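You operate a simulated robot arm through the tools that you are given. There is no shell and no other tool. Be economical: measure what you need, move in short steps, check, and stop when the job is done.

The job below is to be done with a simulated robot arm. You get a single attempt, and the scene is never put back.

## Task
Fill and bleed the empty orange pot, then switch the flow to it.
Fine: shut its drain, hold FILL with its vent open till it is full, shut the vent, then swing the lever.

The check looks at the end state, three seconds after you hand in, the way a careful person would. Anything else that was tipped, shoved, dropped, spilled or broken makes it a failure.

## Robot
A 7-joint arm with a two-finger parallel gripper, fixed in place. Base frame: the origin is at the foot of the arm, x ahead of it, y to its left, z up. Readings come in cm, rad, newtons and seconds.
With the tool pointing down near the work surface it reaches from about 24 to 68 cm from the base axis. Its first joint turns from -1.152 to 1.152 rad. Payload 2.4 kg.
The tool frame sits at the grasp point between the pads (the TCP): z along the fingers, y along the line on which they close. The tips reach 3 cm beyond it. The gripper opens to 9.4 cm. The fingers are 2.8 cm wide and 1 cm thick; the gripper's body (5 by 9.6 cm) begins 5.5 cm behind the TCP.
Orientation is that of the tool frame in the base frame, as a unit quaternion [x, y, z, w]. With the fingers straight down and closing along the base's y, the tool's x points along the base's -x, its y along +y and its z along -z.

## Interface
- The arm moves only by the tool arm_command. Its argument "deltas" is a list of rows, each a list of 3 entries, a list of its own where there are three numbers: the turn, a rotation vector about the tool's x, y, z in units of 6 degrees (1.0 is 6 degrees), then the shift along the tool's x, y, z in units of 50 mm (1.0 is 50 mm), then the opening in per cent of the stroke, from 0 (shut) to 100 (fully open). In form: [[[ax, ay, az], [x, y, z], claw], ...]. A call has 1 to 20 rows; each row shifts and turns the commanded pose from where the row before left it, along the tool's axes as they then stand. A call with a number of a shift or a turn outside -1 to 1 is refused whole. A row lasts 0.2 s, in which the tool goes at most 5 cm and 0.15 rad; a call with a longer step from one row to the next is refused whole, and so is a gripper value outside its range. A pose out of reach is approached as far as the arm can. The call stops where the force on the tool passes 70 N (or 10 N more than at its start, if that is more) or the arm is blocked; 0.2 s more then pass. Each finger travels about 15.3 cm/s and halts on what it meets, pressing with about 38 N; the grip force reading is that of the motor and also rises with nothing between the fingers. The clock runs only during rows and for 0.2 s after the last one: add rows that do not move to give the fingers time. The reply holds the time, the measured pose of the TCP, the force on the tool along the base axes, the opening and the grip force, in the units named above and with some noise, with the torque about the TCP (base axes, N m) and any sound that the robot's microphone picked up.
- Cameras (640 x 400 px; columns grow to the right, rows downward): "scene" is fixed at [5.27, 48.77, 145.04]; the picture's right is [-0.59, -0.81, 0.00], its down [-0.41, 0.30, -0.86] and it looks along [0.69, -0.51, -0.51] (base axes); focal length 275 px, centre (320, 200). "wrist" rides on the gripper at [7.6, 1.4, -10.2] in the tool frame; the picture's right is [-0.18, 0.98, 0.00], its down [-0.75, -0.14, -0.64] and it looks along [-0.63, -0.12, 0.77] (tool axes); focal length 243 px, centre (320, 200). There is no depth. A picture from a camera that has moved, and an enlarged one, comes with that camera's place and axes in the base frame and with its lens.
- snapshot(camera): a new picture of that camera. The clock stands still meanwhile.
- enlarge(camera, box): a new picture of the part [left, top, right, bottom] of that camera's present view, enlarged. The clock stands still meanwhile.
- hand_in(): hands the job in; it is judged then, once.

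Work in short steps. Places have to be worked out from the pictures, the camera data and where the tool is seen: move nearer, look again, correct. Check each grasp and each placing, and mend what went wrong. You have 120 turns and 76 pictures in all, those below and enlarged ones among them. Open the gripper and draw the arm clear of the work before you hand the job in, unless the task says otherwise; then end with one line.

The tools are called by a JSON object that holds its "name" and its "arguments". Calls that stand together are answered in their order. arm_command: Moves the arm, as the interface text tells. Its arguments: {"type":"object","properties":{"deltas":{"type":"array","items":{"type":"array"}}},"required":["deltas"]} The other tools are called the same way: snapshot (camera) takes a picture; enlarge (camera, box) takes an enlarged picture of a part of a camera's view; hand_in () hands the job in.

At the start:

```text
clock: 0.0
ee_pos: [39.42, -4.6, 131.68]
ee_rot: [0.0, 1.0, 0.001, 0.0]
wrist_force: [0.3, -0.1, 0.4]
wrist_torque: [0.0, 0.03, 0.0]
opening: 9.38
finger_force: 0.0
```

scene: 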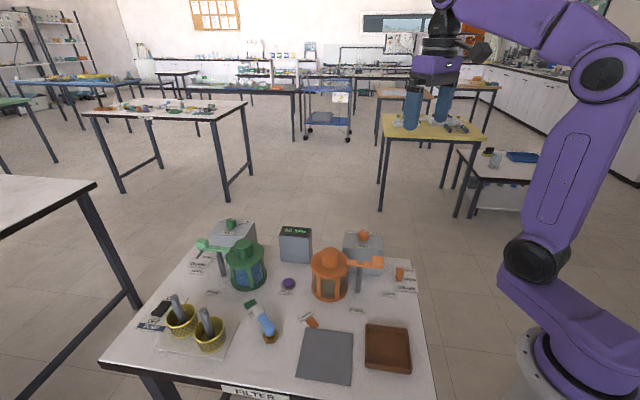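
wrist: 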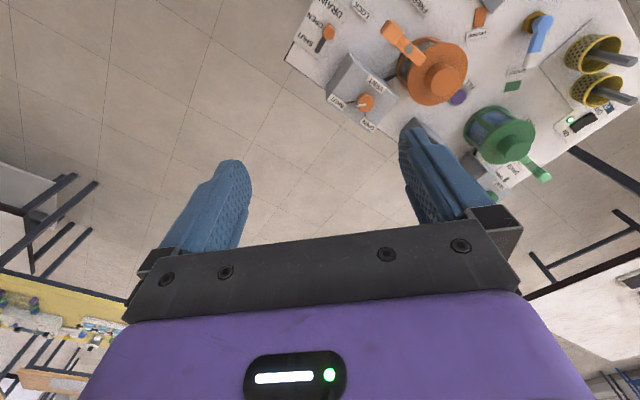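

The table with two pots, valves and labels is in view. I'll enlarge both views to read the labels.

{"name": "enlarge", "arguments": {"camera": "scene", "box": [270, 215, 430, 315]}}

{"name": "enlarge", "arguments": {"camera": "scene", "box": [120, 210, 300, 322]}}

{"name": "enlarge", "arguments": {"camera": "scene", "box": [120, 280, 440, 400]}}

{"name": "enlarge", "arguments": {"camera": "wrist", "box": [280, 0, 640, 225]}}

```text
4.00 times, centred on (350, 265) of scene
camera zoom: at [5.27, 48.77, 145.04], right [-0.59, -0.81, 0.0], down [-0.41, 0.3, -0.86], along [0.69, -0.51, -0.51], focal length 1102 px, centre (200, -60)
```

zoom: 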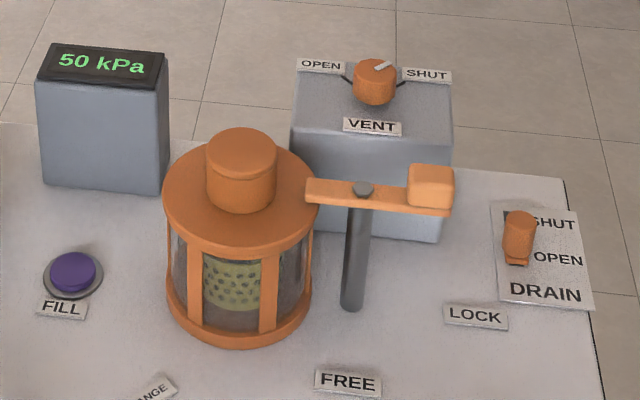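

```text
3.56 times, centred on (210, 266) of scene
camera zoom: at [5.27, 48.77, 145.04], right [-0.59, -0.81, 0.0], down [-0.41, 0.3, -0.86], along [0.69, -0.51, -0.51], focal length 979 px, centre (711, -35)
```

zoom: 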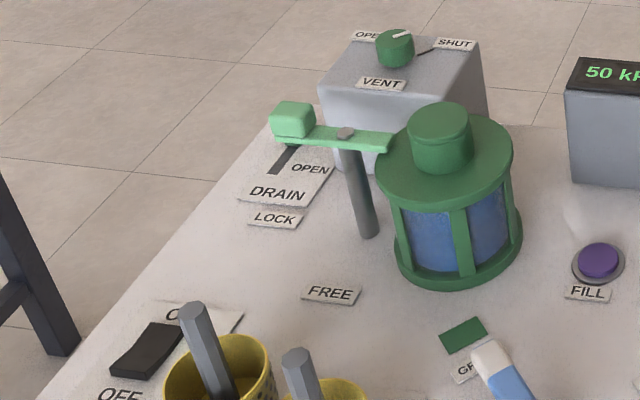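

```text
2.00 times, centred on (280, 340) of scene
camera zoom: at [5.27, 48.77, 145.04], right [-0.59, -0.81, 0.0], down [-0.41, 0.3, -0.86], along [0.69, -0.51, -0.51], focal length 551 px, centre (400, -80)
```

zoom: 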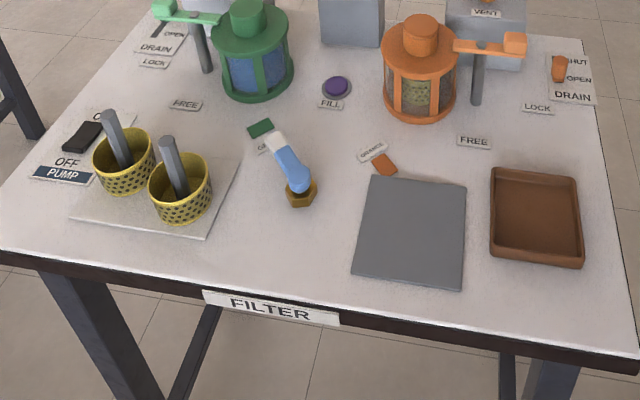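

```text
1.78 times, centred on (460, 112) of wrist
camera zoom: at [31.87, -3.23, 142.04], right [0.18, 0.98, 0.0], down [0.75, -0.14, 0.64], along [0.63, -0.12, -0.77], focal length 431 px, centre (71, 356)
```

zoom: 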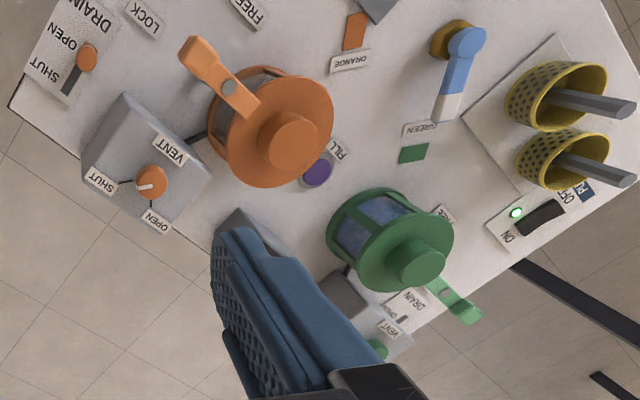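

Triangulating from the two views: FILL is at about (54, 24, 86), the vent dial (47.7, 2, 97), the drain knob (37, -2.6, 88) and the selector pivot (43, 35.5, 85). The table is at about z 84. I'll move above the drain and look closer.

{"name": "arm_command", "arguments": {"deltas": [[[0, 0, 0], [0.12, 0.09, 0.85], 50], [[0, 0, 0], [0.12, 0.09, 0.85], 20], [[0, 0, 0], [0.12, 0.09, 0.85], 0], [[0, 0, 0], [0.12, 0.09, 0.85], 0], [[0, 0, 0], [0.12, 0.09, 0.85], 0], [[0, 0, 0], [0.12, 0.09, 0.85], 0], [[0, 0, 0], [0, 0, 0], 0]]}}

{"name": "snapshot", "arguments": {"camera": "wrist"}}

{"name": "snapshot", "arguments": {"camera": "scene"}}

```text
clock: 1.6
ee_pos: [35.89, -1.79, 106.12]
ee_rot: [0.0, 1.0, 0.0, 0.001]
wrist_force: [-0.2, 0.6, 0.9]
wrist_torque: [0.01, 0.03, 0.0]
opening: 0.0
finger_force: 33.1
```

```text
69 pictures are left
camera wrist: at [28.22, -0.49, 116.43], right [0.18, 0.98, 0.0], down [0.75, -0.14, 0.64], along [0.63, -0.12, -0.77], focal length 243 px, centre (320, 200)
```

wrist: 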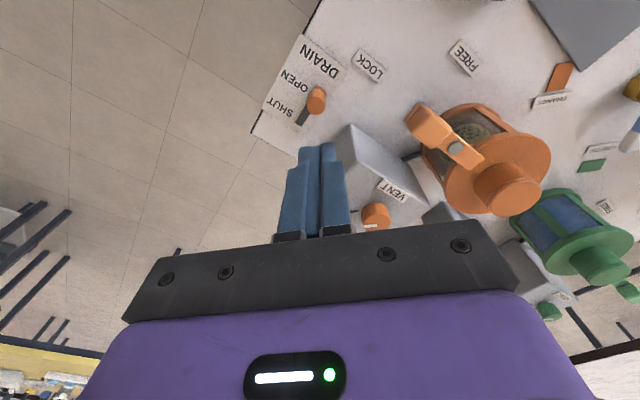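

```text
68 pictures are left
```

scene: 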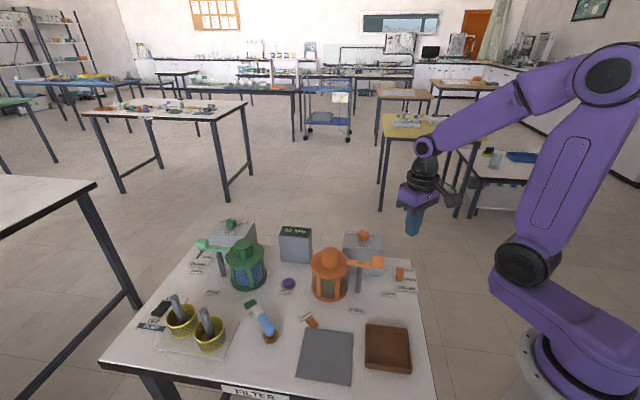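

Enlarging the drain for slot direction and knob height.

{"name": "enlarge", "arguments": {"camera": "wrist", "box": [240, 30, 400, 130]}}

{"name": "enlarge", "arguments": {"camera": "scene", "box": [376, 250, 440, 290]}}

```text
4.00 times, centred on (320, 80) of wrist
camera zoom: at [28.22, -0.49, 116.43], right [0.18, 0.98, 0.0], down [0.75, -0.14, 0.64], along [0.63, -0.12, -0.77], focal length 970 px, centre (320, 680)
```

zoom: 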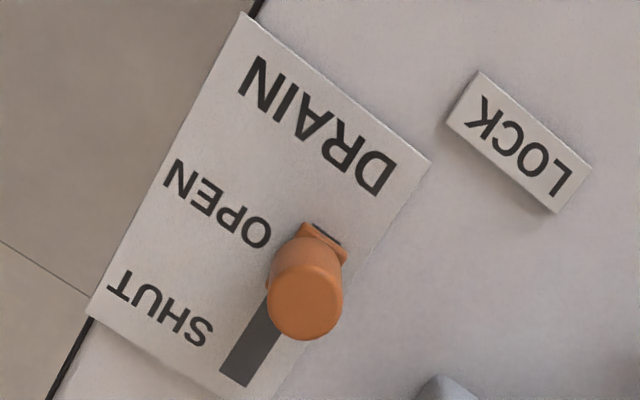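

```text
10.00 times, centred on (408, 270) of scene
camera zoom: at [5.27, 48.77, 145.04], right [-0.59, -0.81, 0.0], down [-0.41, 0.3, -0.86], along [0.69, -0.51, -0.51], focal length 2754 px, centre (-560, -500)
```

zoom: 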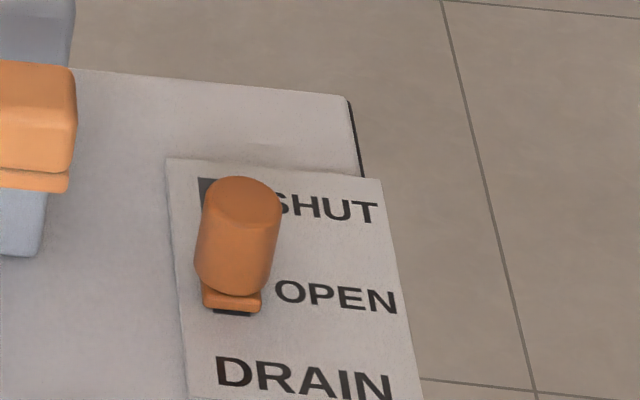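

The knob is a small post about 3.5 cm tall at about (37.4, -2.9), and its slot runs along (0.72, -0.70) to SHUT. I'll turn the tool 46° so the fingers close along the slot, and open to about 5 cm.

{"name": "arm_command", "arguments": {"deltas": [[[0, 0, -0.96], [0, 0, 0], 53], [[0, 0, -0.96], [0, 0, 0], 53], [[0, 0, -0.96], [0, 0, 0], 53], [[0, 0, -0.96], [0, 0, 0], 53], [[0, 0, -0.96], [0, 0, 0], 53], [[0, 0, -0.96], [0, 0, 0], 53], [[0, 0, -0.96], [0, 0, 0], 53], [[0, 0, -0.96], [0, 0, 0], 53], [[0, 0, 0], [0, 0, 0.8], 53], [[0, 0, 0], [0, 0, 0.8], 53], [[0, 0, 0], [0, 0, 0], 53]]}}

{"name": "snapshot", "arguments": {"camera": "wrist"}}

```text
clock: 4.0
ee_pos: [36.02, -1.8, 98.21]
ee_rot: [-0.392, 0.92, 0.0, 0.001]
wrist_force: [1.2, -0.1, 0.6]
wrist_torque: [-0.01, 0.0, 0.02]
opening: 4.96
finger_force: 0.0
```

```text
65 pictures are left
camera wrist: at [29.63, -6.46, 108.45], right [-0.58, 0.81, 0.0], down [0.62, 0.44, 0.64], along [0.52, 0.37, -0.77], focal length 243 px, centre (320, 200)
```

wrist: 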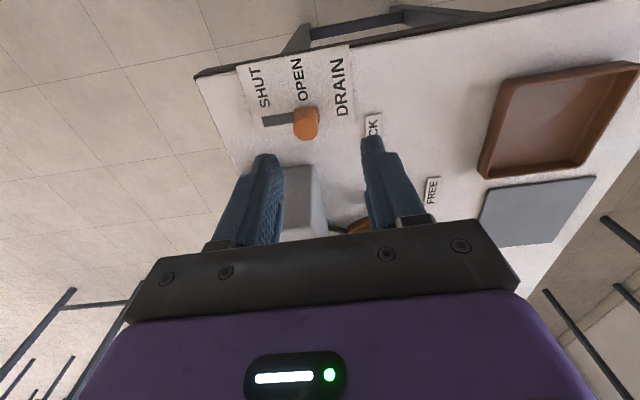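

The slot is aligned with the closing direction and the knob is at about (37.3, -2.7). I'll move over it and descend in two parts.

{"name": "arm_command", "arguments": {"deltas": [[[0, 0, 0], [-0.05, -0.31, 0], 53], [[0, 0, 0], [0, 0, 0.5], 53], [[0, 0, 0], [0, 0, 0.5], 53], [[0, 0, 0], [0, 0, 0], 53]]}}

{"name": "snapshot", "arguments": {"camera": "wrist"}}

{"name": "enlarge", "arguments": {"camera": "scene", "box": [330, 210, 450, 285]}}

```text
clock: 5.0
ee_pos: [37.1, -2.75, 93.18]
ee_rot: [-0.391, 0.92, 0.0, 0.0]
wrist_force: [-0.9, 0.6, 0.5]
wrist_torque: [-0.02, -0.02, -0.01]
opening: 4.98
finger_force: 0.0
```

```text
64 pictures are left
camera wrist: at [30.8, -7.38, 103.47], right [-0.58, 0.81, 0.0], down [0.62, 0.44, 0.64], along [0.52, 0.37, -0.77], focal length 243 px, centre (320, 200)
```

wrist: 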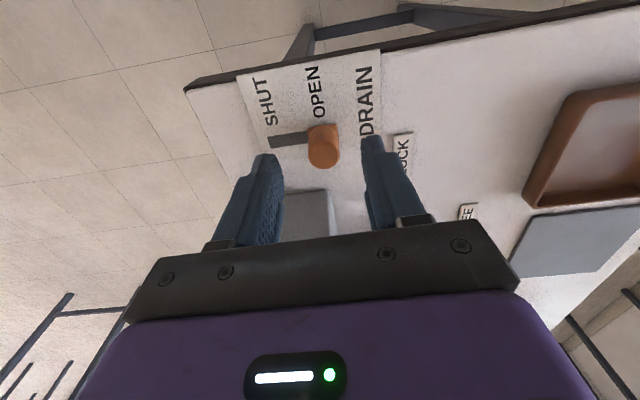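

```text
5.33 times, centred on (390, 248) of scene
camera zoom: at [5.27, 48.77, 145.04], right [-0.59, -0.81, 0.0], down [-0.41, 0.3, -0.86], along [0.69, -0.51, -0.51], focal length 1469 px, centre (-53, -53)
```

zoom: 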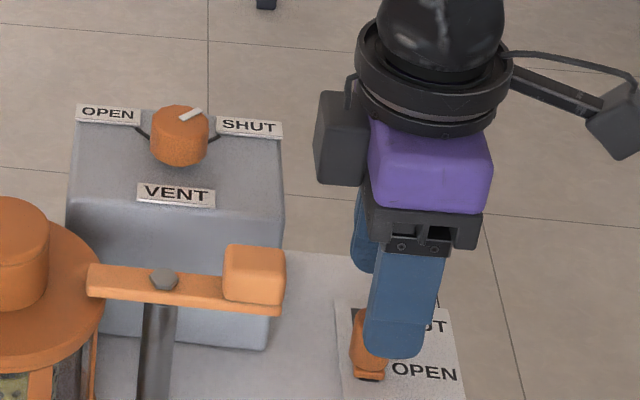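

The knob lies centred between the fingers. I'll descend to z≈88.7.

{"name": "arm_command", "arguments": {"deltas": [[[0, 0, 0], [0.02, 0.04, 0.5], 53], [[0, 0, 0], [0, 0, 0.38], 53], [[0, 0, 0], [0, 0, 0], 53]]}}

{"name": "snapshot", "arguments": {"camera": "wrist"}}

```text
clock: 5.7
ee_pos: [36.85, -2.65, 89.06]
ee_rot: [-0.392, 0.92, 0.0, 0.0]
wrist_force: [-3.7, -1.8, 15.6]
wrist_torque: [-0.27, 0.17, 0.04]
opening: 4.93
finger_force: 0.0
stopped in row 3: the force on the tool passed its limit at 76 N (the readings are from after the stop); the commanded pose is now the measured one
```

```text
62 pictures are left
camera wrist: at [30.64, -7.3, 99.31], right [-0.58, 0.81, 0.0], down [0.62, 0.44, 0.64], along [0.52, 0.37, -0.77], focal length 243 px, centre (320, 200)
```

wrist: 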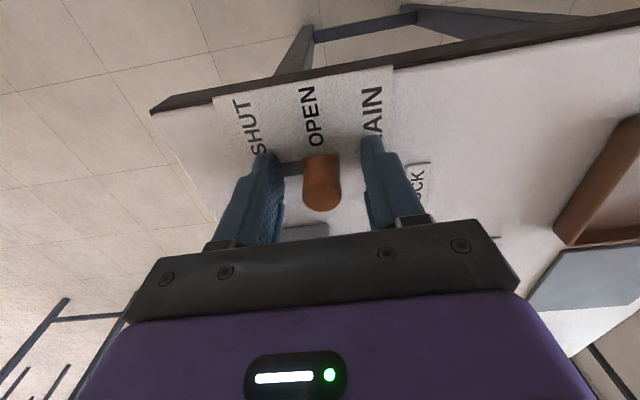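

Contact at tip height of about 86, so the table or plate top is at z≈86. I'll raise 0.6 cm and close on the knob.

{"name": "arm_command", "arguments": {"deltas": [[[0, 0, 0], [0, 0, -0.12], 53], [[0, 0, 0], [0, 0, 0], 40], [[0, 0, 0], [0, 0, 0], 20], [[0, 0, 0], [0, 0, 0], 10], [[0, 0, 0], [0, 0, 0], 10]]}}

```text
clock: 6.9
ee_pos: [37.09, -2.79, 89.56]
ee_rot: [-0.391, 0.921, 0.0, 0.0]
wrist_force: [0.5, 0.9, -1.2]
wrist_torque: [0.02, -0.02, -0.66]
opening: 2.19
finger_force: 44.5
```

Gripped, with the opening at 2.2 cm. I'll slide toward SHUT (-tool y) in small steps.

{"name": "arm_command", "arguments": {"deltas": [[[0, 0, 0], [0, -0.1, 0], 10], [[0, 0, 0], [0, -0.1, 0], 10], [[0, 0, 0], [0, -0.1, 0], 10], [[0, 0, 0], [0, -0.1, 0], 10], [[0, 0, 0], [0, -0.1, 0], 10], [[0, 0, 0], [0, -0.1, 0], 10]]}}

{"name": "snapshot", "arguments": {"camera": "wrist"}}

```text
clock: 8.3
ee_pos: [39.07, -4.96, 89.61]
ee_rot: [-0.392, 0.92, 0.0, 0.0]
wrist_force: [-1.8, -1.1, 34.3]
wrist_torque: [-0.23, 0.36, -0.65]
opening: 2.16
finger_force: 45.0
```

```text
61 pictures are left
camera wrist: at [32.81, -9.43, 99.89], right [-0.58, 0.81, 0.0], down [0.62, 0.44, 0.64], along [0.53, 0.37, -0.76], focal length 243 px, centre (320, 200)
```

wrist: 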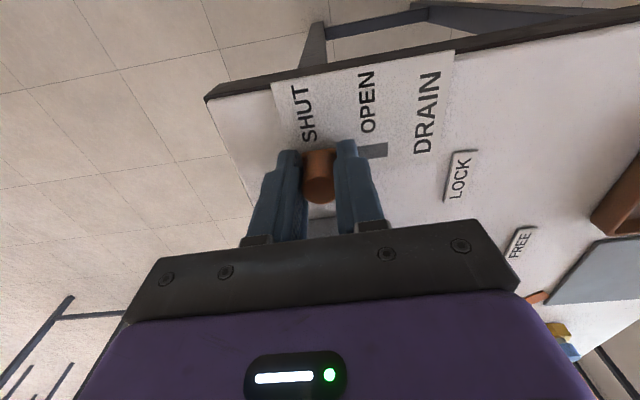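

It moves toward SHUT but there is a 34 N upward load on the tool. I'll ease up 1.5 mm and continue to the end stop.

{"name": "arm_command", "arguments": {"deltas": [[[0, 0, 0], [0, 0, -0.03], 10], [[0, 0, 0], [0, -0.08, 0], 10], [[0, 0, 0], [0, -0.08, 0], 10]]}}

```text
clock: 9.1
ee_pos: [39.42, -5.12, 89.49]
ee_rot: [-0.392, 0.92, 0.002, -0.004]
wrist_force: [-7.9, 15.5, -18.9]
wrist_torque: [0.83, -0.49, -0.71]
opening: 2.2
finger_force: 44.6
```

Resistance along the slot suggests the end stop after about 3.3 cm of travel. I'll release, rise and look.

{"name": "arm_command", "arguments": {"deltas": [[[0, 0, 0], [0, 0, 0], 35], [[0, 0, 0], [0, 0, 0], 53], [[0, 0, 0], [0, 0, -0.5], 53], [[0, 0, 0], [0, 0, -0.8], 53], [[0, 0, 0], [0, 0, -0.8], 53], [[0, 0, 0], [0, 0, 0], 53]]}}

{"name": "snapshot", "arguments": {"camera": "wrist"}}

{"name": "enlarge", "arguments": {"camera": "scene", "box": [330, 210, 450, 285]}}

```text
clock: 10.5
ee_pos: [39.69, -5.2, 100.18]
ee_rot: [-0.391, 0.92, 0.0, 0.0]
wrist_force: [0.7, 0.1, 1.2]
wrist_torque: [-0.01, 0.0, -0.01]
opening: 4.98
finger_force: 0.0
```

```text
60 pictures are left
camera wrist: at [33.44, -9.92, 110.57], right [-0.58, 0.81, 0.0], down [0.62, 0.44, 0.64], along [0.52, 0.37, -0.77], focal length 243 px, centre (320, 200)
```

wrist: 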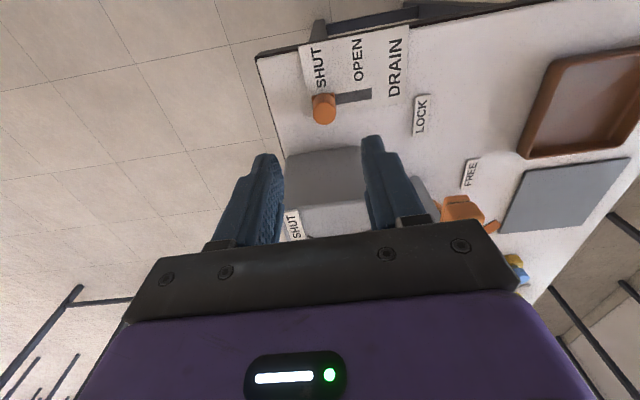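

```text
5.33 times, centred on (390, 248) of scene
camera zoom: at [5.27, 48.77, 145.04], right [-0.59, -0.81, 0.0], down [-0.41, 0.3, -0.86], along [0.69, -0.51, -0.51], focal length 1469 px, centre (-53, -53)
```

zoom: 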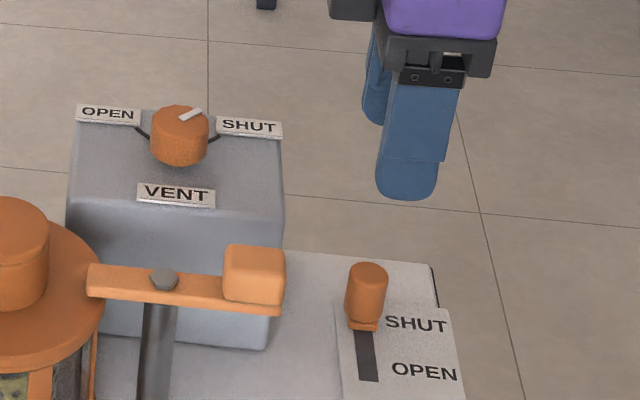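

The drain is shut. Next is the vent dial, so I'll go up, turn back to neutral, and move above the dial to inspect its mark.

{"name": "arm_command", "arguments": {"deltas": [[[0, 0, 0.96], [0, 0, -0.3], 53], [[0, 0, 0.96], [0, 0, -0.3], 53], [[0, 0, 0.96], [0, 0, -0.3], 53], [[0, 0, 0.96], [0, 0, -0.3], 53], [[0, 0, 0.96], [0, 0, -0.3], 53], [[0, 0, 0.96], [0, 0, -0.3], 53], [[0, 0, 0.96], [0, 0, -0.3], 53], [[0, 0, 0.96], [0, 0, -0.3], 53], [[0, 0, 0], [-0.5, 0.47, 0], 53], [[0, 0, 0], [-0.5, 0.47, 0], 53], [[0, 0, 0], [-0.5, 0.47, 0], 53], [[0, 0, 0], [0, 0, 0], 53]]}}

{"name": "snapshot", "arguments": {"camera": "wrist"}}

```text
clock: 13.1
ee_pos: [47.23, 1.8, 112.33]
ee_rot: [0.0, 1.0, 0.0, 0.0]
wrist_force: [-0.1, -0.3, -0.2]
wrist_torque: [0.01, 0.01, 0.04]
opening: 4.98
finger_force: 0.0
```

```text
58 pictures are left
camera wrist: at [39.67, 3.17, 122.55], right [0.18, 0.98, 0.0], down [0.75, -0.14, 0.64], along [0.63, -0.12, -0.77], focal length 243 px, centre (320, 200)
```

wrist: 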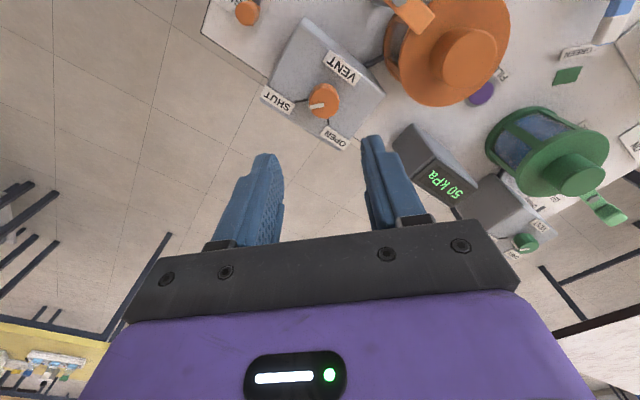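

{"name": "enlarge", "arguments": {"camera": "wrist", "box": [250, 40, 410, 140]}}

```text
4.00 times, centred on (330, 90) of wrist
camera zoom: at [39.67, 3.17, 122.55], right [0.18, 0.98, 0.0], down [0.75, -0.14, 0.64], along [0.63, -0.12, -0.77], focal length 970 px, centre (280, 640)
```

zoom: 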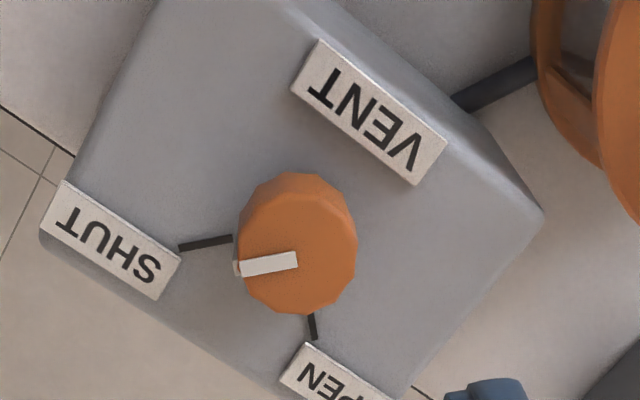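

The dial axis is at about (47.6, 2.0), with SHUT toward -y and OPEN toward +x, so a 90° CCW turn opens it. I'll pre-rotate +45° and descend to just above the dial.

{"name": "arm_command", "arguments": {"deltas": [[[0, 0, 0.94], [-0.074, 0.05, 0], 53], [[0, 0, 0.94], [0, 0, 0], 53], [[0, 0, 0.94], [0, 0, 0], 53], [[0, 0, 0.94], [0, 0, 0.3], 53], [[0, 0, 0.94], [0, 0, 0.3], 53], [[0, 0, 0.94], [0, 0, 0.3], 53], [[0, 0, 0.94], [0, 0, 0.3], 53], [[0, 0, 0.94], [0, 0, 0.4], 53], [[0, 0, 0], [0, 0, 0], 53]]}}

{"name": "snapshot", "arguments": {"camera": "wrist"}}

{"name": "enlarge", "arguments": {"camera": "scene", "box": [310, 200, 420, 269]}}

```text
clock: 15.1
ee_pos: [47.67, 1.91, 104.18]
ee_rot: [0.384, 0.923, 0.001, 0.0]
wrist_force: [-0.6, 0.7, -0.7]
wrist_torque: [0.04, 0.0, 0.01]
opening: 5.01
finger_force: 0.1
```

```text
56 pictures are left
camera wrist: at [43.29, 8.3, 114.54], right [0.83, 0.56, 0.0], down [0.43, -0.63, 0.64], along [0.36, -0.53, -0.77], focal length 243 px, centre (320, 200)
```

wrist: 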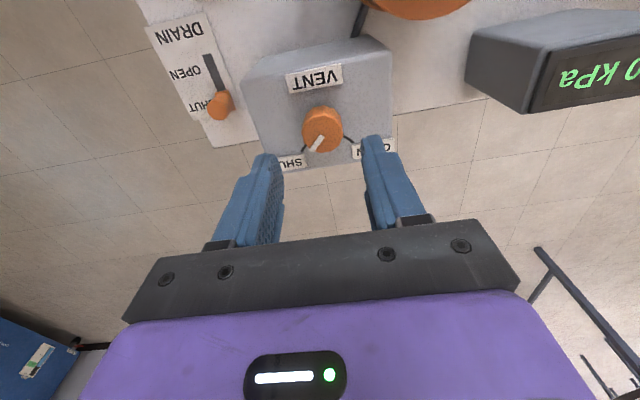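

```text
5.80 times, centred on (365, 234) of scene
camera zoom: at [5.27, 48.77, 145.04], right [-0.59, -0.81, 0.0], down [-0.41, 0.3, -0.86], along [0.69, -0.51, -0.51], focal length 1596 px, centre (59, 0)
```

zoom: 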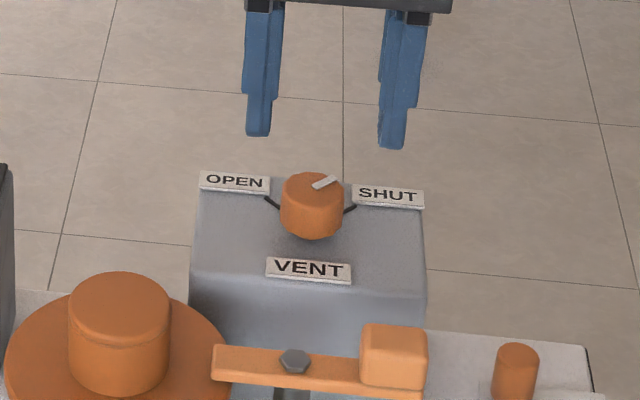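

The dial is centred between the fingers. I'll descend to z≈99.4 and grip.

{"name": "arm_command", "arguments": {"deltas": [[[0, 0, 0], [0, 0, 0.4], 53], [[0, 0, 0], [0, 0, 0.36], 53], [[0, 0, 0], [0, 0, 0.2], 53], [[0, 0, 0], [0, 0, 0], 53]]}}

{"name": "enlarge", "arguments": {"camera": "scene", "box": [310, 200, 420, 269]}}

```text
clock: 16.1
ee_pos: [47.66, 2.04, 99.54]
ee_rot: [0.383, 0.924, 0.001, 0.001]
wrist_force: [-0.2, -0.7, -0.4]
wrist_torque: [-0.03, -0.01, 0.0]
opening: 4.98
finger_force: 0.1
```

```text
5.80 times, centred on (365, 234) of scene
camera zoom: at [5.27, 48.77, 145.04], right [-0.59, -0.81, 0.0], down [-0.41, 0.3, -0.86], along [0.69, -0.51, -0.51], focal length 1596 px, centre (59, 0)
```

zoom: 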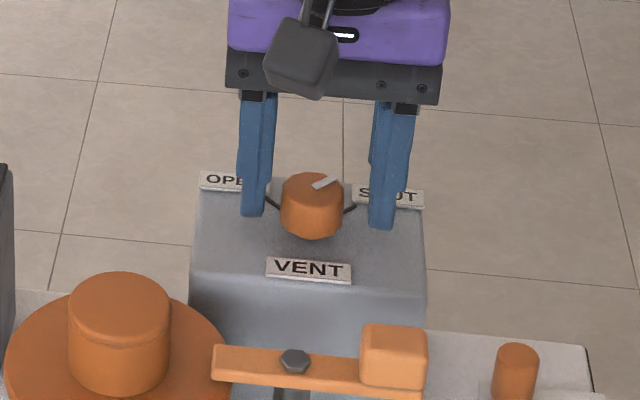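

The fingers straddle the dial. Closing gently.

{"name": "arm_command", "arguments": {"deltas": [[[0, 0, 0], [0, 0, 0], 35], [[0, 0, 0], [0, 0, 0], 20], [[0, 0, 0], [0, 0, 0], 20]]}}

```text
clock: 16.9
ee_pos: [47.71, 2.06, 99.41]
ee_rot: [0.383, 0.924, 0.001, 0.002]
wrist_force: [12.4, 12.0, -11.1]
wrist_torque: [-0.44, -0.84, 0.01]
opening: 2.9
finger_force: 44.8
```

Gripped at 2.9 cm. I'll turn CCW 45° first, then check.

{"name": "arm_command", "arguments": {"deltas": [[[0, 0, -0.5], [0, 0.02, 0], 20], [[0, 0, -1], [0, 0, 0], 20], [[0, 0, -1], [0, 0, 0], 20], [[0, 0, -1], [0, 0, 0], 20], [[0, 0, -1], [0, 0, 0], 20], [[0, 0, -1], [0, 0, 0], 20], [[0, 0, -1], [0, 0, 0], 20], [[0, 0, -1], [0, 0, 0], 20]]}}

{"name": "enlarge", "arguments": {"camera": "scene", "box": [310, 200, 420, 269]}}

```text
clock: 18.7
ee_pos: [47.81, 2.24, 99.47]
ee_rot: [-0.001, 1.0, 0.0, 0.002]
wrist_force: [20.5, 19.9, 1.1]
wrist_torque: [0.39, 0.76, -0.03]
opening: 2.88
finger_force: 45.3
```

```text
5.80 times, centred on (365, 234) of scene
camera zoom: at [5.33, 48.83, 145.02], right [-0.59, -0.81, 0.0], down [-0.41, 0.3, -0.86], along [0.69, -0.51, -0.51], focal length 1596 px, centre (59, 0)
```

zoom: 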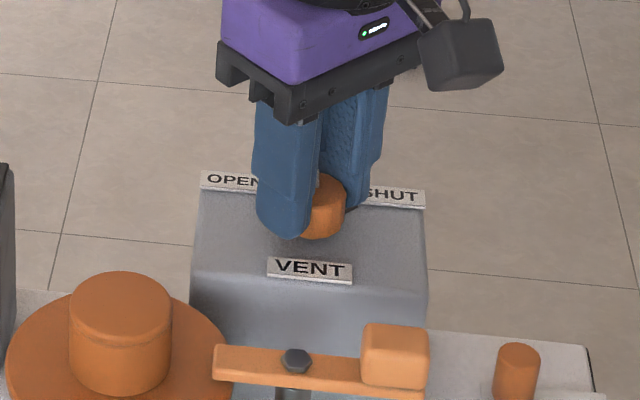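

It's rotating, with about 28 N lateral load toward (+,+), so the axis is slightly that way. I'll correct 2 mm and finish the turn.

{"name": "arm_command", "arguments": {"deltas": [[[0, 0, 0], [-0.04, 0.04, 0], 20], [[0, 0, -1], [0, 0, 0], 20], [[0, 0, -1], [0, 0, 0], 20], [[0, 0, -1], [0, 0, 0], 20], [[0, 0, -1], [0, 0, 0], 20], [[0, 0, -1], [0, 0, 0], 20], [[0, 0, -1], [0, 0, 0], 20], [[0, 0, -1], [0, 0, 0], 20], [[0, 0, -0.7], [0, 0, 0], 20]]}}

```text
clock: 20.7
ee_pos: [47.81, 2.38, 99.44]
ee_rot: [-0.39, 0.921, 0.0, 0.001]
wrist_force: [-3.5, 5.2, 24.5]
wrist_torque: [0.16, 0.04, -0.76]
opening: 2.9
finger_force: 45.0
```

The turn is complete, with the torque rising near the end. I'll release, rise and inspect the mark.

{"name": "arm_command", "arguments": {"deltas": [[[0, 0, 0], [0, 0, 0], 40], [[0, 0, 0], [0, 0, 0], 53], [[0, 0, 0], [0, 0, -0.5], 53], [[0, 0, 0], [0, 0, -0.8], 53], [[0, 0, 0], [0, 0, -0.8], 53], [[0, 0, 0], [0, 0, 0], 53]]}}

{"name": "enlarge", "arguments": {"camera": "wrist", "box": [220, 40, 420, 165]}}

{"name": "enlarge", "arguments": {"camera": "scene", "box": [310, 200, 420, 269]}}

```text
clock: 22.1
ee_pos: [47.86, 2.22, 109.96]
ee_rot: [-0.391, 0.92, 0.001, 0.001]
wrist_force: [-0.1, -0.9, 0.1]
wrist_torque: [-0.03, 0.04, 0.05]
opening: 4.98
finger_force: 0.0
```

```text
3.20 times, centred on (320, 102) of wrist
camera zoom: at [41.52, -2.44, 120.29], right [-0.58, 0.81, 0.0], down [0.62, 0.44, 0.64], along [0.52, 0.37, -0.77], focal length 776 px, centre (320, 512)
```

zoom: 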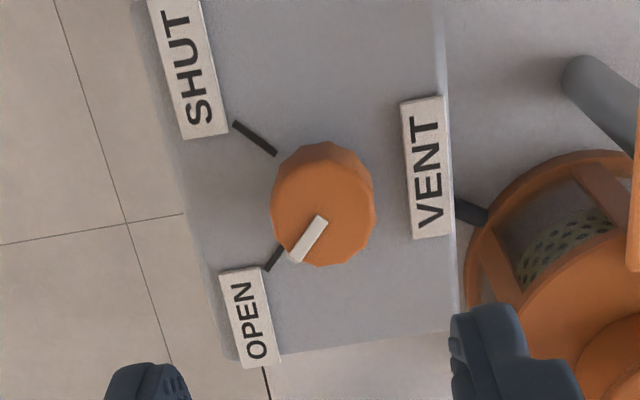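

```text
5.80 times, centred on (365, 234) of scene
camera zoom: at [5.27, 48.77, 145.04], right [-0.59, -0.81, 0.0], down [-0.41, 0.3, -0.86], along [0.69, -0.51, -0.51], focal length 1596 px, centre (59, 0)
```

zoom: 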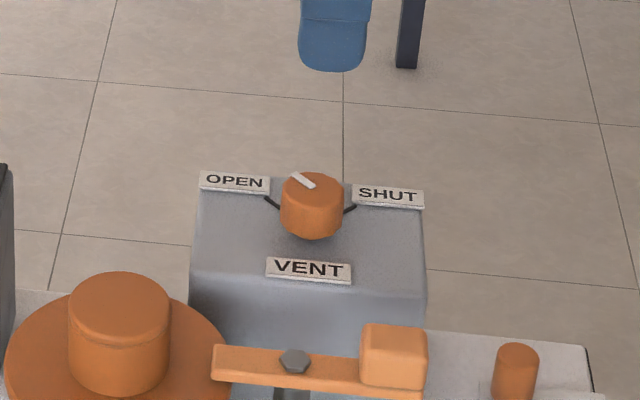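

The vent is OPEN. The FILL button sits between the two pots, so I'll orient the gripper about 22° CCW for clearance from both, move above it with fingers shut, and look.

{"name": "arm_command", "arguments": {"deltas": [[[0, 0, 1], [0, 0, 0], 30], [[0, 0, 1], [0, 0, 0], 0], [[0, 0, 1], [0, 0, 0], 0], [[0, 0, 1], [0, 0, 0], 0], [[0, 0, 0], [-0.55, 0.69, 0], 0], [[0, 0, 0], [-0.55, 0.69, 0], 0], [[0, 0, 0], [-0.55, 0.69, 0], 0], [[0, 0, 0], [-0.55, 0.69, 0], 0], [[0, 0, 0], [-0.55, 0.69, 0], 0], [[0, 0, 0], [0, 0, 0], 0]]}}

{"name": "snapshot", "arguments": {"camera": "wrist"}}

{"name": "enlarge", "arguments": {"camera": "scene", "box": [190, 190, 390, 315]}}

```text
clock: 24.3
ee_pos: [54.24, 23.37, 109.87]
ee_rot: [-0.192, 0.981, 0.001, 0.0]
wrist_force: [-0.4, 0.2, -0.1]
wrist_torque: [0.01, 0.02, 0.0]
opening: 0.01
finger_force: 32.8
```

```text
50 pictures are left
camera wrist: at [46.6, 21.76, 120.23], right [-0.2, 0.98, 0.0], down [0.75, 0.15, 0.64], along [0.63, 0.13, -0.77], focal length 243 px, centre (320, 200)
```

wrist: 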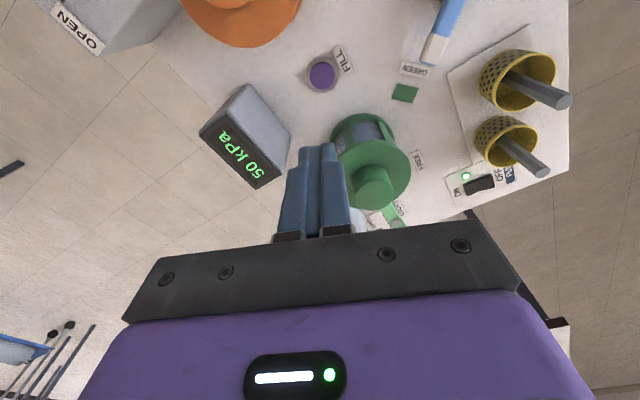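

```text
3.20 times, centred on (290, 252) of scene
camera zoom: at [5.27, 48.78, 145.04], right [-0.59, -0.81, 0.0], down [-0.41, 0.3, -0.86], along [0.69, -0.51, -0.51], focal length 881 px, centre (416, 32)
```

zoom: 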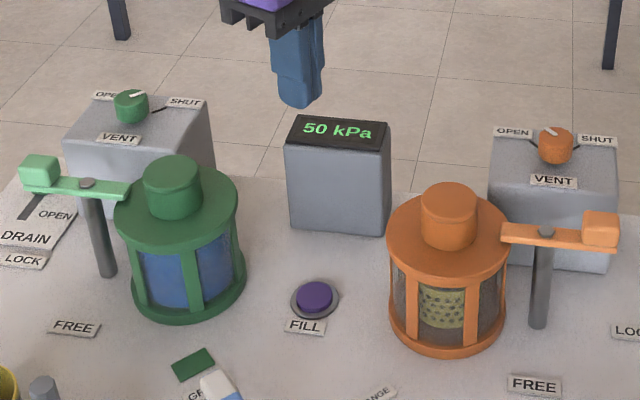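

The button is at about (53.7, 23.5). I'll lower to tip z≈90 and check.

{"name": "arm_command", "arguments": {"deltas": [[[0, 0, 0], [0.08, 0.05, 0], 0], [[0, 0, 0], [0, 0, 0.7], 0], [[0, 0, 0], [0, 0, 0.7], 0], [[0, 0, 0], [0, 0, 0.7], 0], [[0, 0, 0], [0, 0, 0.7], 0], [[0, 0, 0], [0, 0, 0.5], 0], [[0, 0, 0], [0, 0, 0], 0]]}}

{"name": "enlarge", "arguments": {"camera": "scene", "box": [210, 200, 370, 300]}}

{"name": "snapshot", "arguments": {"camera": "wrist"}}

```text
clock: 25.9
ee_pos: [53.62, 23.48, 93.41]
ee_rot: [-0.192, 0.981, 0.0, 0.001]
wrist_force: [0.6, 0.1, 1.0]
wrist_torque: [0.02, -0.01, 0.0]
opening: 0.01
finger_force: 32.5
```

```text
4.00 times, centred on (290, 250) of scene
camera zoom: at [5.27, 48.77, 145.04], right [-0.59, -0.81, 0.0], down [-0.41, 0.3, -0.86], along [0.69, -0.51, -0.51], focal length 1102 px, centre (440, 0)
```

zoom: 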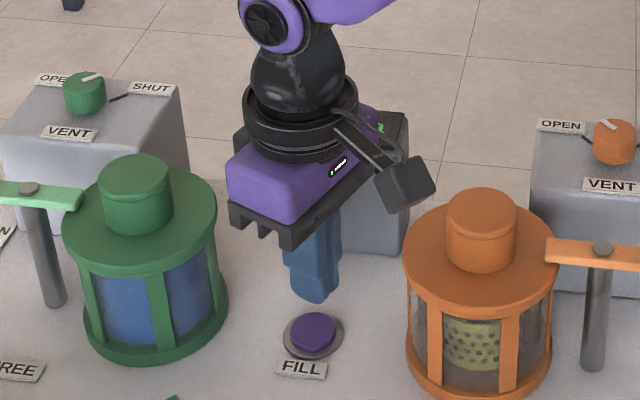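

```text
47 pictures are left
camera wrist: at [46.07, 21.82, 103.69], right [-0.2, 0.98, 0.0], down [0.75, 0.15, 0.64], along [0.63, 0.13, -0.77], focal length 243 px, centre (320, 200)
```

wrist: 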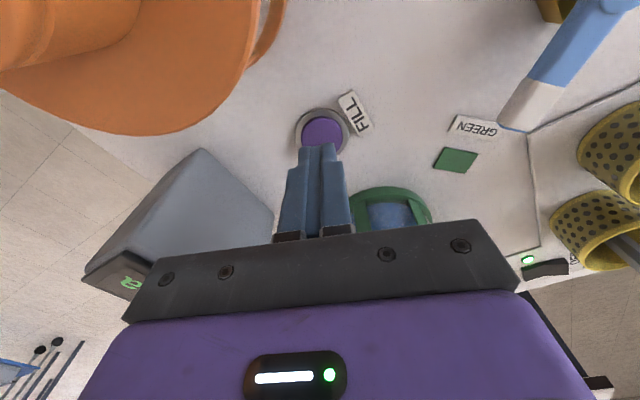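

Aligned with the button and clear of both pots. I'll lower in small steps until I feel contact.

{"name": "arm_command", "arguments": {"deltas": [[[0, 0, 0], [0.03, 0, 0.3], 0], [[0, 0, 0], [0, 0, 0.15], 0], [[0, 0, 0], [0, 0, 0], 0]]}}

{"name": "enlarge", "arguments": {"camera": "scene", "box": [210, 200, 370, 300]}}

```text
clock: 26.7
ee_pos: [53.63, 23.41, 91.16]
ee_rot: [-0.192, 0.981, 0.0, 0.001]
wrist_force: [-0.1, 0.3, 0.7]
wrist_torque: [0.0, -0.01, 0.06]
opening: 0.0
finger_force: 32.8
```

```text
4.00 times, centred on (290, 250) of scene
camera zoom: at [5.27, 48.77, 145.04], right [-0.59, -0.81, 0.0], down [-0.41, 0.3, -0.86], along [0.69, -0.51, -0.51], focal length 1102 px, centre (440, 0)
```

zoom: 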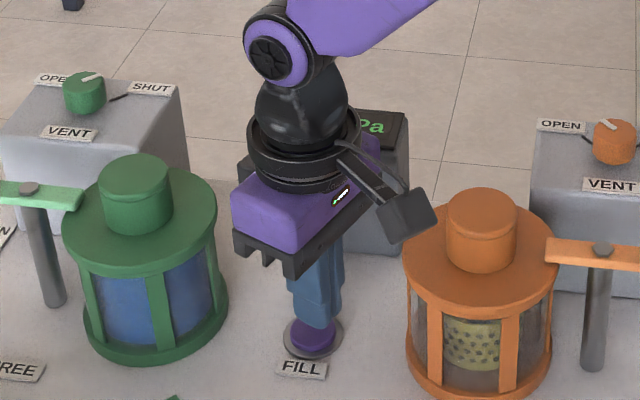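

Close to contact. Pressing down 2.5 mm at a time.

{"name": "arm_command", "arguments": {"deltas": [[[0, 0, 0], [0.02, 0, 0.06], 0], [[0, 0, 0], [0, 0, 0.05], 0], [[0, 0, 0], [0, 0, 0.05], 0]]}}

```text
clock: 27.5
ee_pos: [53.56, 23.31, 90.25]
ee_rot: [-0.191, 0.982, 0.0, 0.001]
wrist_force: [0.3, 0.4, -0.3]
wrist_torque: [0.01, -0.02, 0.01]
opening: 0.0
finger_force: 32.8
```

{"name": "arm_command", "arguments": {"deltas": [[[0, 0, 0], [0.02, 0.02, 0.04], 0], [[0, 0, 0], [0, 0, 0.04], 0], [[0, 0, 0], [0, 0, 0.03], 0]]}}

{"name": "enlarge", "arguments": {"camera": "scene", "box": [250, 220, 370, 295]}}

```text
clock: 28.3
ee_pos: [53.23, 23.53, 89.96]
ee_rot: [-0.192, 0.981, 0.0, 0.001]
wrist_force: [0.3, -1.4, -0.2]
wrist_torque: [0.02, 0.02, -0.01]
opening: 0.01
finger_force: 33.0
```

```text
5.33 times, centred on (310, 258) of scene
camera zoom: at [5.27, 48.77, 145.04], right [-0.59, -0.81, 0.0], down [-0.41, 0.3, -0.86], along [0.69, -0.51, -0.51], focal length 1469 px, centre (373, -107)
```

zoom: 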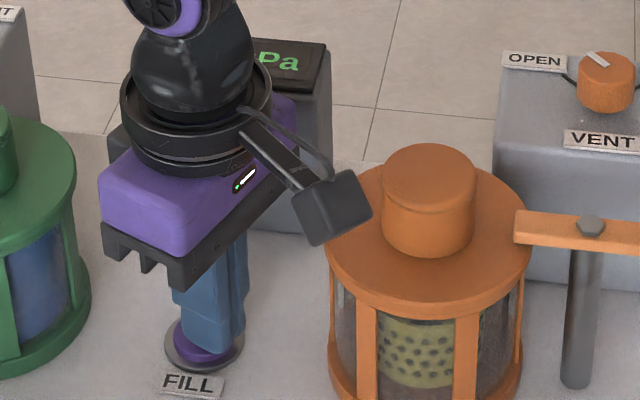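

No contact yet, and the tip is right over the button. Continuing down slightly.

{"name": "arm_command", "arguments": {"deltas": [[[0, 0, 0], [0, 0, 0.05], 0], [[0, 0, 0], [0, 0, 0.05], 0]]}}

```text
clock: 28.9
ee_pos: [53.34, 23.42, 89.44]
ee_rot: [-0.191, 0.982, 0.0, 0.002]
wrist_force: [-0.9, 0.0, 7.5]
wrist_torque: [0.02, 0.03, 0.01]
opening: 0.01
finger_force: 32.7
heard: click
```

Heard a click with 7.5 N on the tool, so FILL is pressed. I'll press a hair more, hold, and watch the level.

{"name": "arm_command", "arguments": {"deltas": [[[0, 0, 0], [0, 0, 0.01], 0], [[0, 0, 0], [0, 0, 0], 0], [[0, 0, 0], [0, 0, 0], 0], [[0, 0, 0], [0, 0, 0], 0], [[0, 0, 0], [0, 0, 0], 0]]}}

{"name": "enlarge", "arguments": {"camera": "scene", "box": [250, 220, 370, 295]}}

```text
clock: 30.1
ee_pos: [53.28, 23.42, 89.43]
ee_rot: [-0.192, 0.981, 0.001, 0.001]
wrist_force: [-1.8, -0.3, 19.2]
wrist_torque: [0.02, 0.01, 0.02]
opening: 0.01
finger_force: 33.2
```

```text
5.33 times, centred on (310, 258) of scene
camera zoom: at [5.23, 48.76, 145.05], right [-0.59, -0.81, 0.0], down [-0.41, 0.3, -0.86], along [0.69, -0.51, -0.51], focal length 1469 px, centre (373, -107)
```

zoom: 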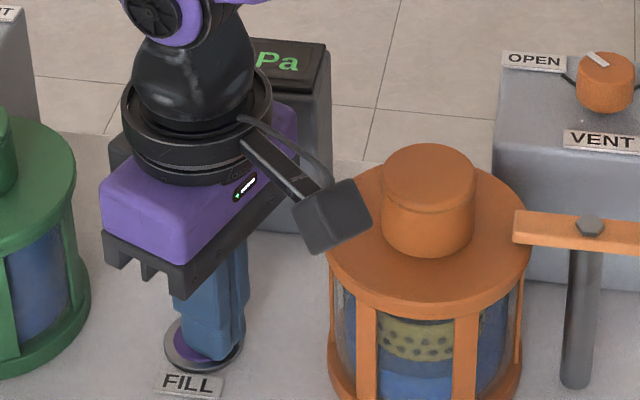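

Water is rising and the pot is about 40-50% full. Holding another 0.6 s.

{"name": "arm_command", "arguments": {"deltas": [[[0, 0, 0], [0, 0, 0], 0], [[0, 0, 0], [0, 0, 0], 0]]}}

{"name": "enlarge", "arguments": {"camera": "scene", "box": [250, 220, 370, 295]}}

```text
clock: 30.7
ee_pos: [53.32, 23.56, 89.42]
ee_rot: [-0.192, 0.981, -0.001, 0.002]
wrist_force: [-1.5, 0.4, 22.1]
wrist_torque: [0.07, -0.01, -0.02]
opening: 0.0
finger_force: 32.9
```

```text
5.33 times, centred on (310, 258) of scene
camera zoom: at [5.23, 48.76, 145.05], right [-0.59, -0.81, 0.0], down [-0.41, 0.3, -0.86], along [0.69, -0.51, -0.51], focal length 1469 px, centre (373, -107)
```

zoom: 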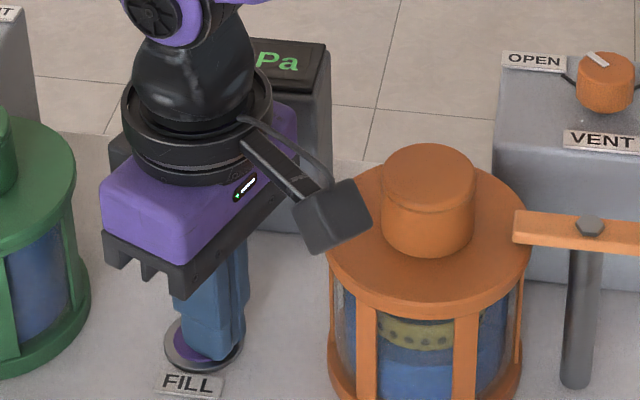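

The level is still rising. Holding 0.8 s more.

{"name": "arm_command", "arguments": {"deltas": [[[0, 0, 0], [0, 0, 0], 0], [[0, 0, 0], [0, 0, 0], 0], [[0, 0, 0], [0, 0, 0], 0]]}}

{"name": "enlarge", "arguments": {"camera": "scene", "box": [306, 255, 354, 300]}}

```text
clock: 31.5
ee_pos: [53.29, 23.53, 89.46]
ee_rot: [-0.192, 0.981, 0.001, 0.001]
wrist_force: [1.4, 1.5, 23.3]
wrist_torque: [0.07, -0.08, -0.01]
opening: 0.0
finger_force: 33.1
```

```text
8.89 times, centred on (330, 278) of scene
camera zoom: at [5.23, 48.76, 145.05], right [-0.59, -0.81, 0.0], down [-0.41, 0.3, -0.86], along [0.69, -0.51, -0.51], focal length 2448 px, centre (231, -489)
```

zoom: 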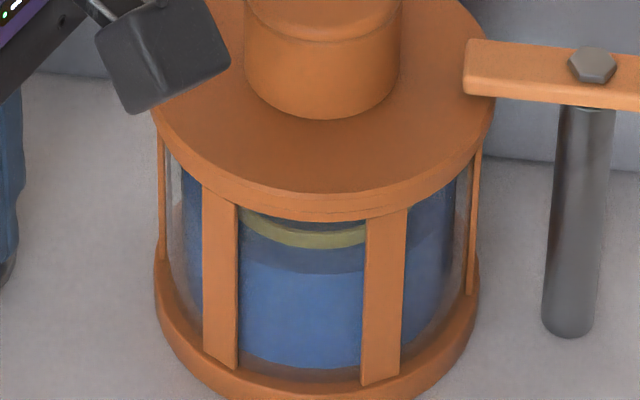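

The front water line is roughly at 65-70%. Holding 0.8 s more.

{"name": "arm_command", "arguments": {"deltas": [[[0, 0, 0], [0, 0, 0], 0], [[0, 0, 0], [0, 0, 0], 0], [[0, 0, 0], [0, 0, 0], 0]]}}

{"name": "enlarge", "arguments": {"camera": "scene", "box": [306, 255, 354, 300]}}

```text
clock: 32.3
ee_pos: [53.29, 23.4, 89.38]
ee_rot: [-0.191, 0.982, 0.001, 0.002]
wrist_force: [3.7, 2.0, 22.3]
wrist_torque: [0.04, -0.09, 0.03]
opening: 0.0
finger_force: 32.9
```

```text
8.89 times, centred on (330, 278) of scene
camera zoom: at [5.23, 48.76, 145.05], right [-0.59, -0.81, 0.0], down [-0.41, 0.3, -0.86], along [0.69, -0.51, -0.51], focal length 2448 px, centre (231, -489)
```

zoom: 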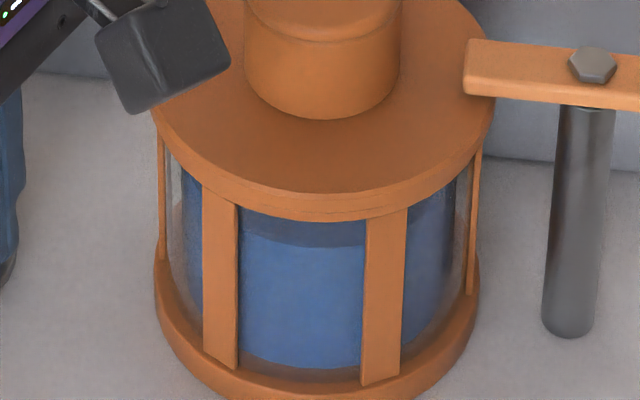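

About 82% and the surface is nearly at the top. Holding 0.6 s more, and checking the green pot as a "full" reference.

{"name": "arm_command", "arguments": {"deltas": [[[0, 0, 0], [0, 0, 0], 0], [[0, 0, 0], [0, 0, 0], 0]]}}

{"name": "enlarge", "arguments": {"camera": "scene", "box": [306, 255, 354, 300]}}

{"name": "enlarge", "arguments": {"camera": "scene", "box": [222, 248, 270, 293]}}

```text
clock: 32.9
ee_pos: [53.37, 23.46, 89.31]
ee_rot: [-0.192, 0.981, 0.0, 0.002]
wrist_force: [2.5, 2.9, 22.4]
wrist_torque: [0.12, -0.12, -0.01]
opening: 0.0
finger_force: 32.7
```

```text
8.89 times, centred on (330, 278) of scene
camera zoom: at [5.23, 48.76, 145.05], right [-0.59, -0.81, 0.0], down [-0.41, 0.3, -0.86], along [0.69, -0.51, -0.51], focal length 2448 px, centre (231, -489)
```

zoom: 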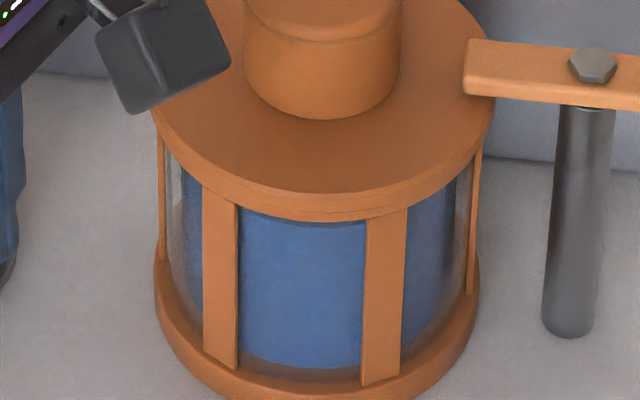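

```text
8.89 times, centred on (246, 270) of scene
camera zoom: at [5.23, 48.76, 145.05], right [-0.59, -0.81, 0.0], down [-0.41, 0.3, -0.86], along [0.69, -0.51, -0.51], focal length 2448 px, centre (978, -427)
```

zoom: 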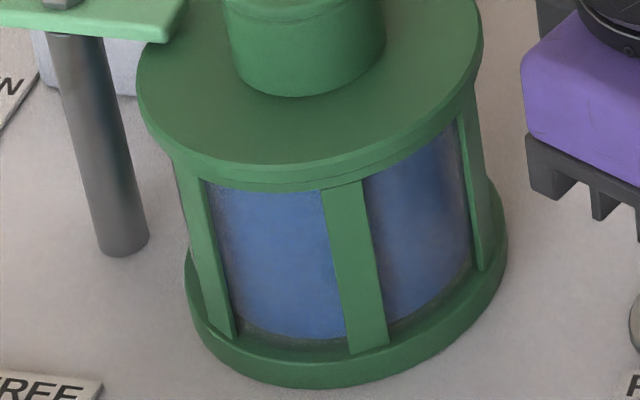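

Just a sliver remains below the lid. One 0.4 s hold more.

{"name": "arm_command", "arguments": {"deltas": [[[0, 0, 0], [0, 0, 0], 0]]}}

{"name": "enlarge", "arguments": {"camera": "scene", "box": [306, 255, 354, 300]}}

{"name": "enlarge", "arguments": {"camera": "scene", "box": [310, 200, 420, 269]}}

```text
clock: 33.3
ee_pos: [53.29, 23.41, 89.39]
ee_rot: [-0.191, 0.982, 0.0, 0.002]
wrist_force: [2.3, 2.4, 22.0]
wrist_torque: [0.11, -0.13, 0.0]
opening: 0.01
finger_force: 33.1
```

```text
8.89 times, centred on (330, 278) of scene
camera zoom: at [5.24, 48.76, 145.05], right [-0.59, -0.81, 0.0], down [-0.41, 0.3, -0.86], along [0.69, -0.51, -0.51], focal length 2448 px, centre (231, -489)
```

zoom: 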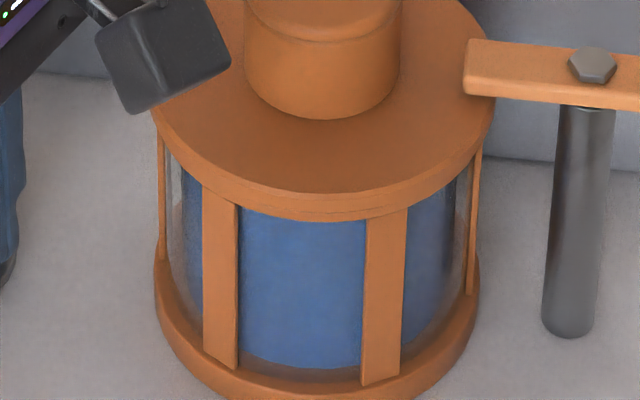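

```text
5.80 times, centred on (365, 234) of scene
camera zoom: at [5.24, 48.76, 145.05], right [-0.59, -0.81, 0.0], down [-0.41, 0.3, -0.86], along [0.69, -0.51, -0.51], focal length 1596 px, centre (59, 0)
```

zoom: 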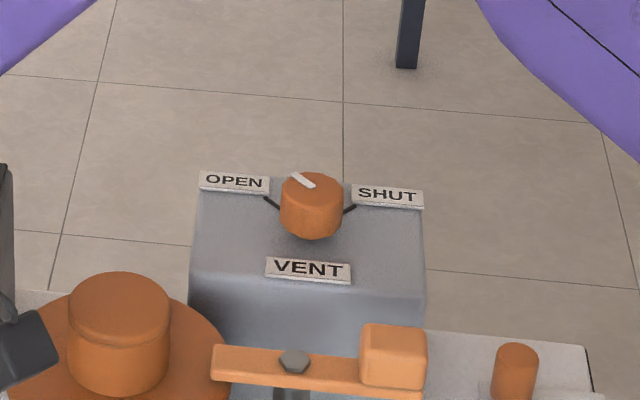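

The glass now looks filled right to the rim like the green one. I'll hold one more short row to top off, then release and rise.

{"name": "arm_command", "arguments": {"deltas": [[[0, 0, 0], [0, 0, 0], 0], [[0, 0, 0], [0, 0, -0.3], 0], [[0, 0, 0], [0, 0, -0.6], 0], [[0, 0, 0], [0, 0, -0.9], 0], [[0, 0, 0], [0, 0, -0.9], 0], [[0, 0, 0], [0, 0, -0.9], 0], [[0, 0, 0], [0, 0, -0.5], 0], [[0, 0, 0], [0, 0, 0], 0]]}}

{"name": "enlarge", "arguments": {"camera": "scene", "box": [230, 210, 390, 310]}}

{"name": "snapshot", "arguments": {"camera": "wrist"}}

```text
clock: 35.1
ee_pos: [53.39, 23.33, 109.76]
ee_rot: [-0.192, 0.981, 0.0, 0.0]
wrist_force: [0.3, -0.3, -0.1]
wrist_torque: [-0.01, -0.02, 0.02]
opening: 0.04
finger_force: 32.5
```

```text
4.00 times, centred on (310, 260) of scene
camera zoom: at [5.27, 48.77, 145.04], right [-0.59, -0.81, 0.0], down [-0.41, 0.3, -0.86], along [0.69, -0.51, -0.51], focal length 1102 px, centre (360, -40)
```

zoom: 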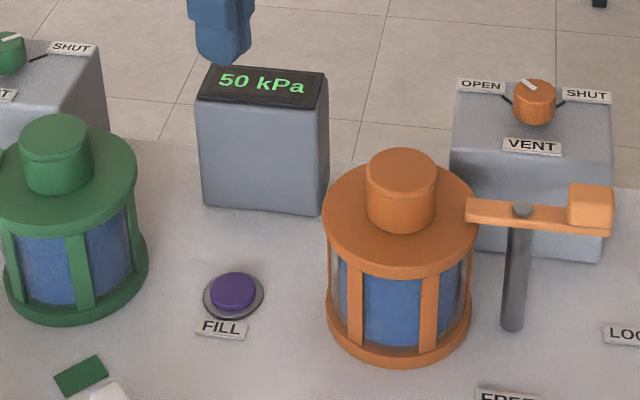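

```text
35 pictures are left
camera wrist: at [45.66, 21.72, 120.1], right [-0.2, 0.98, 0.0], down [0.75, 0.15, 0.64], along [0.63, 0.13, -0.77], focal length 243 px, centre (320, 200)
```

wrist: 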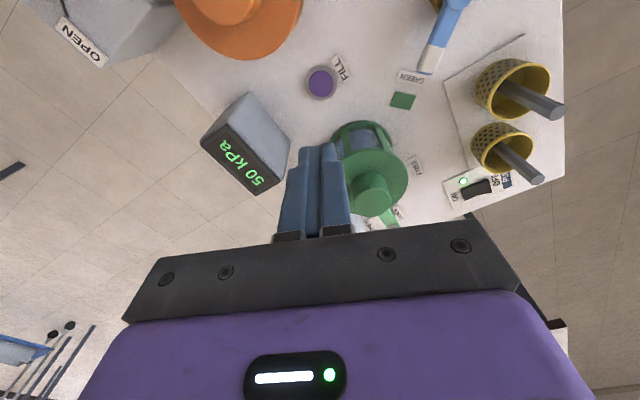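

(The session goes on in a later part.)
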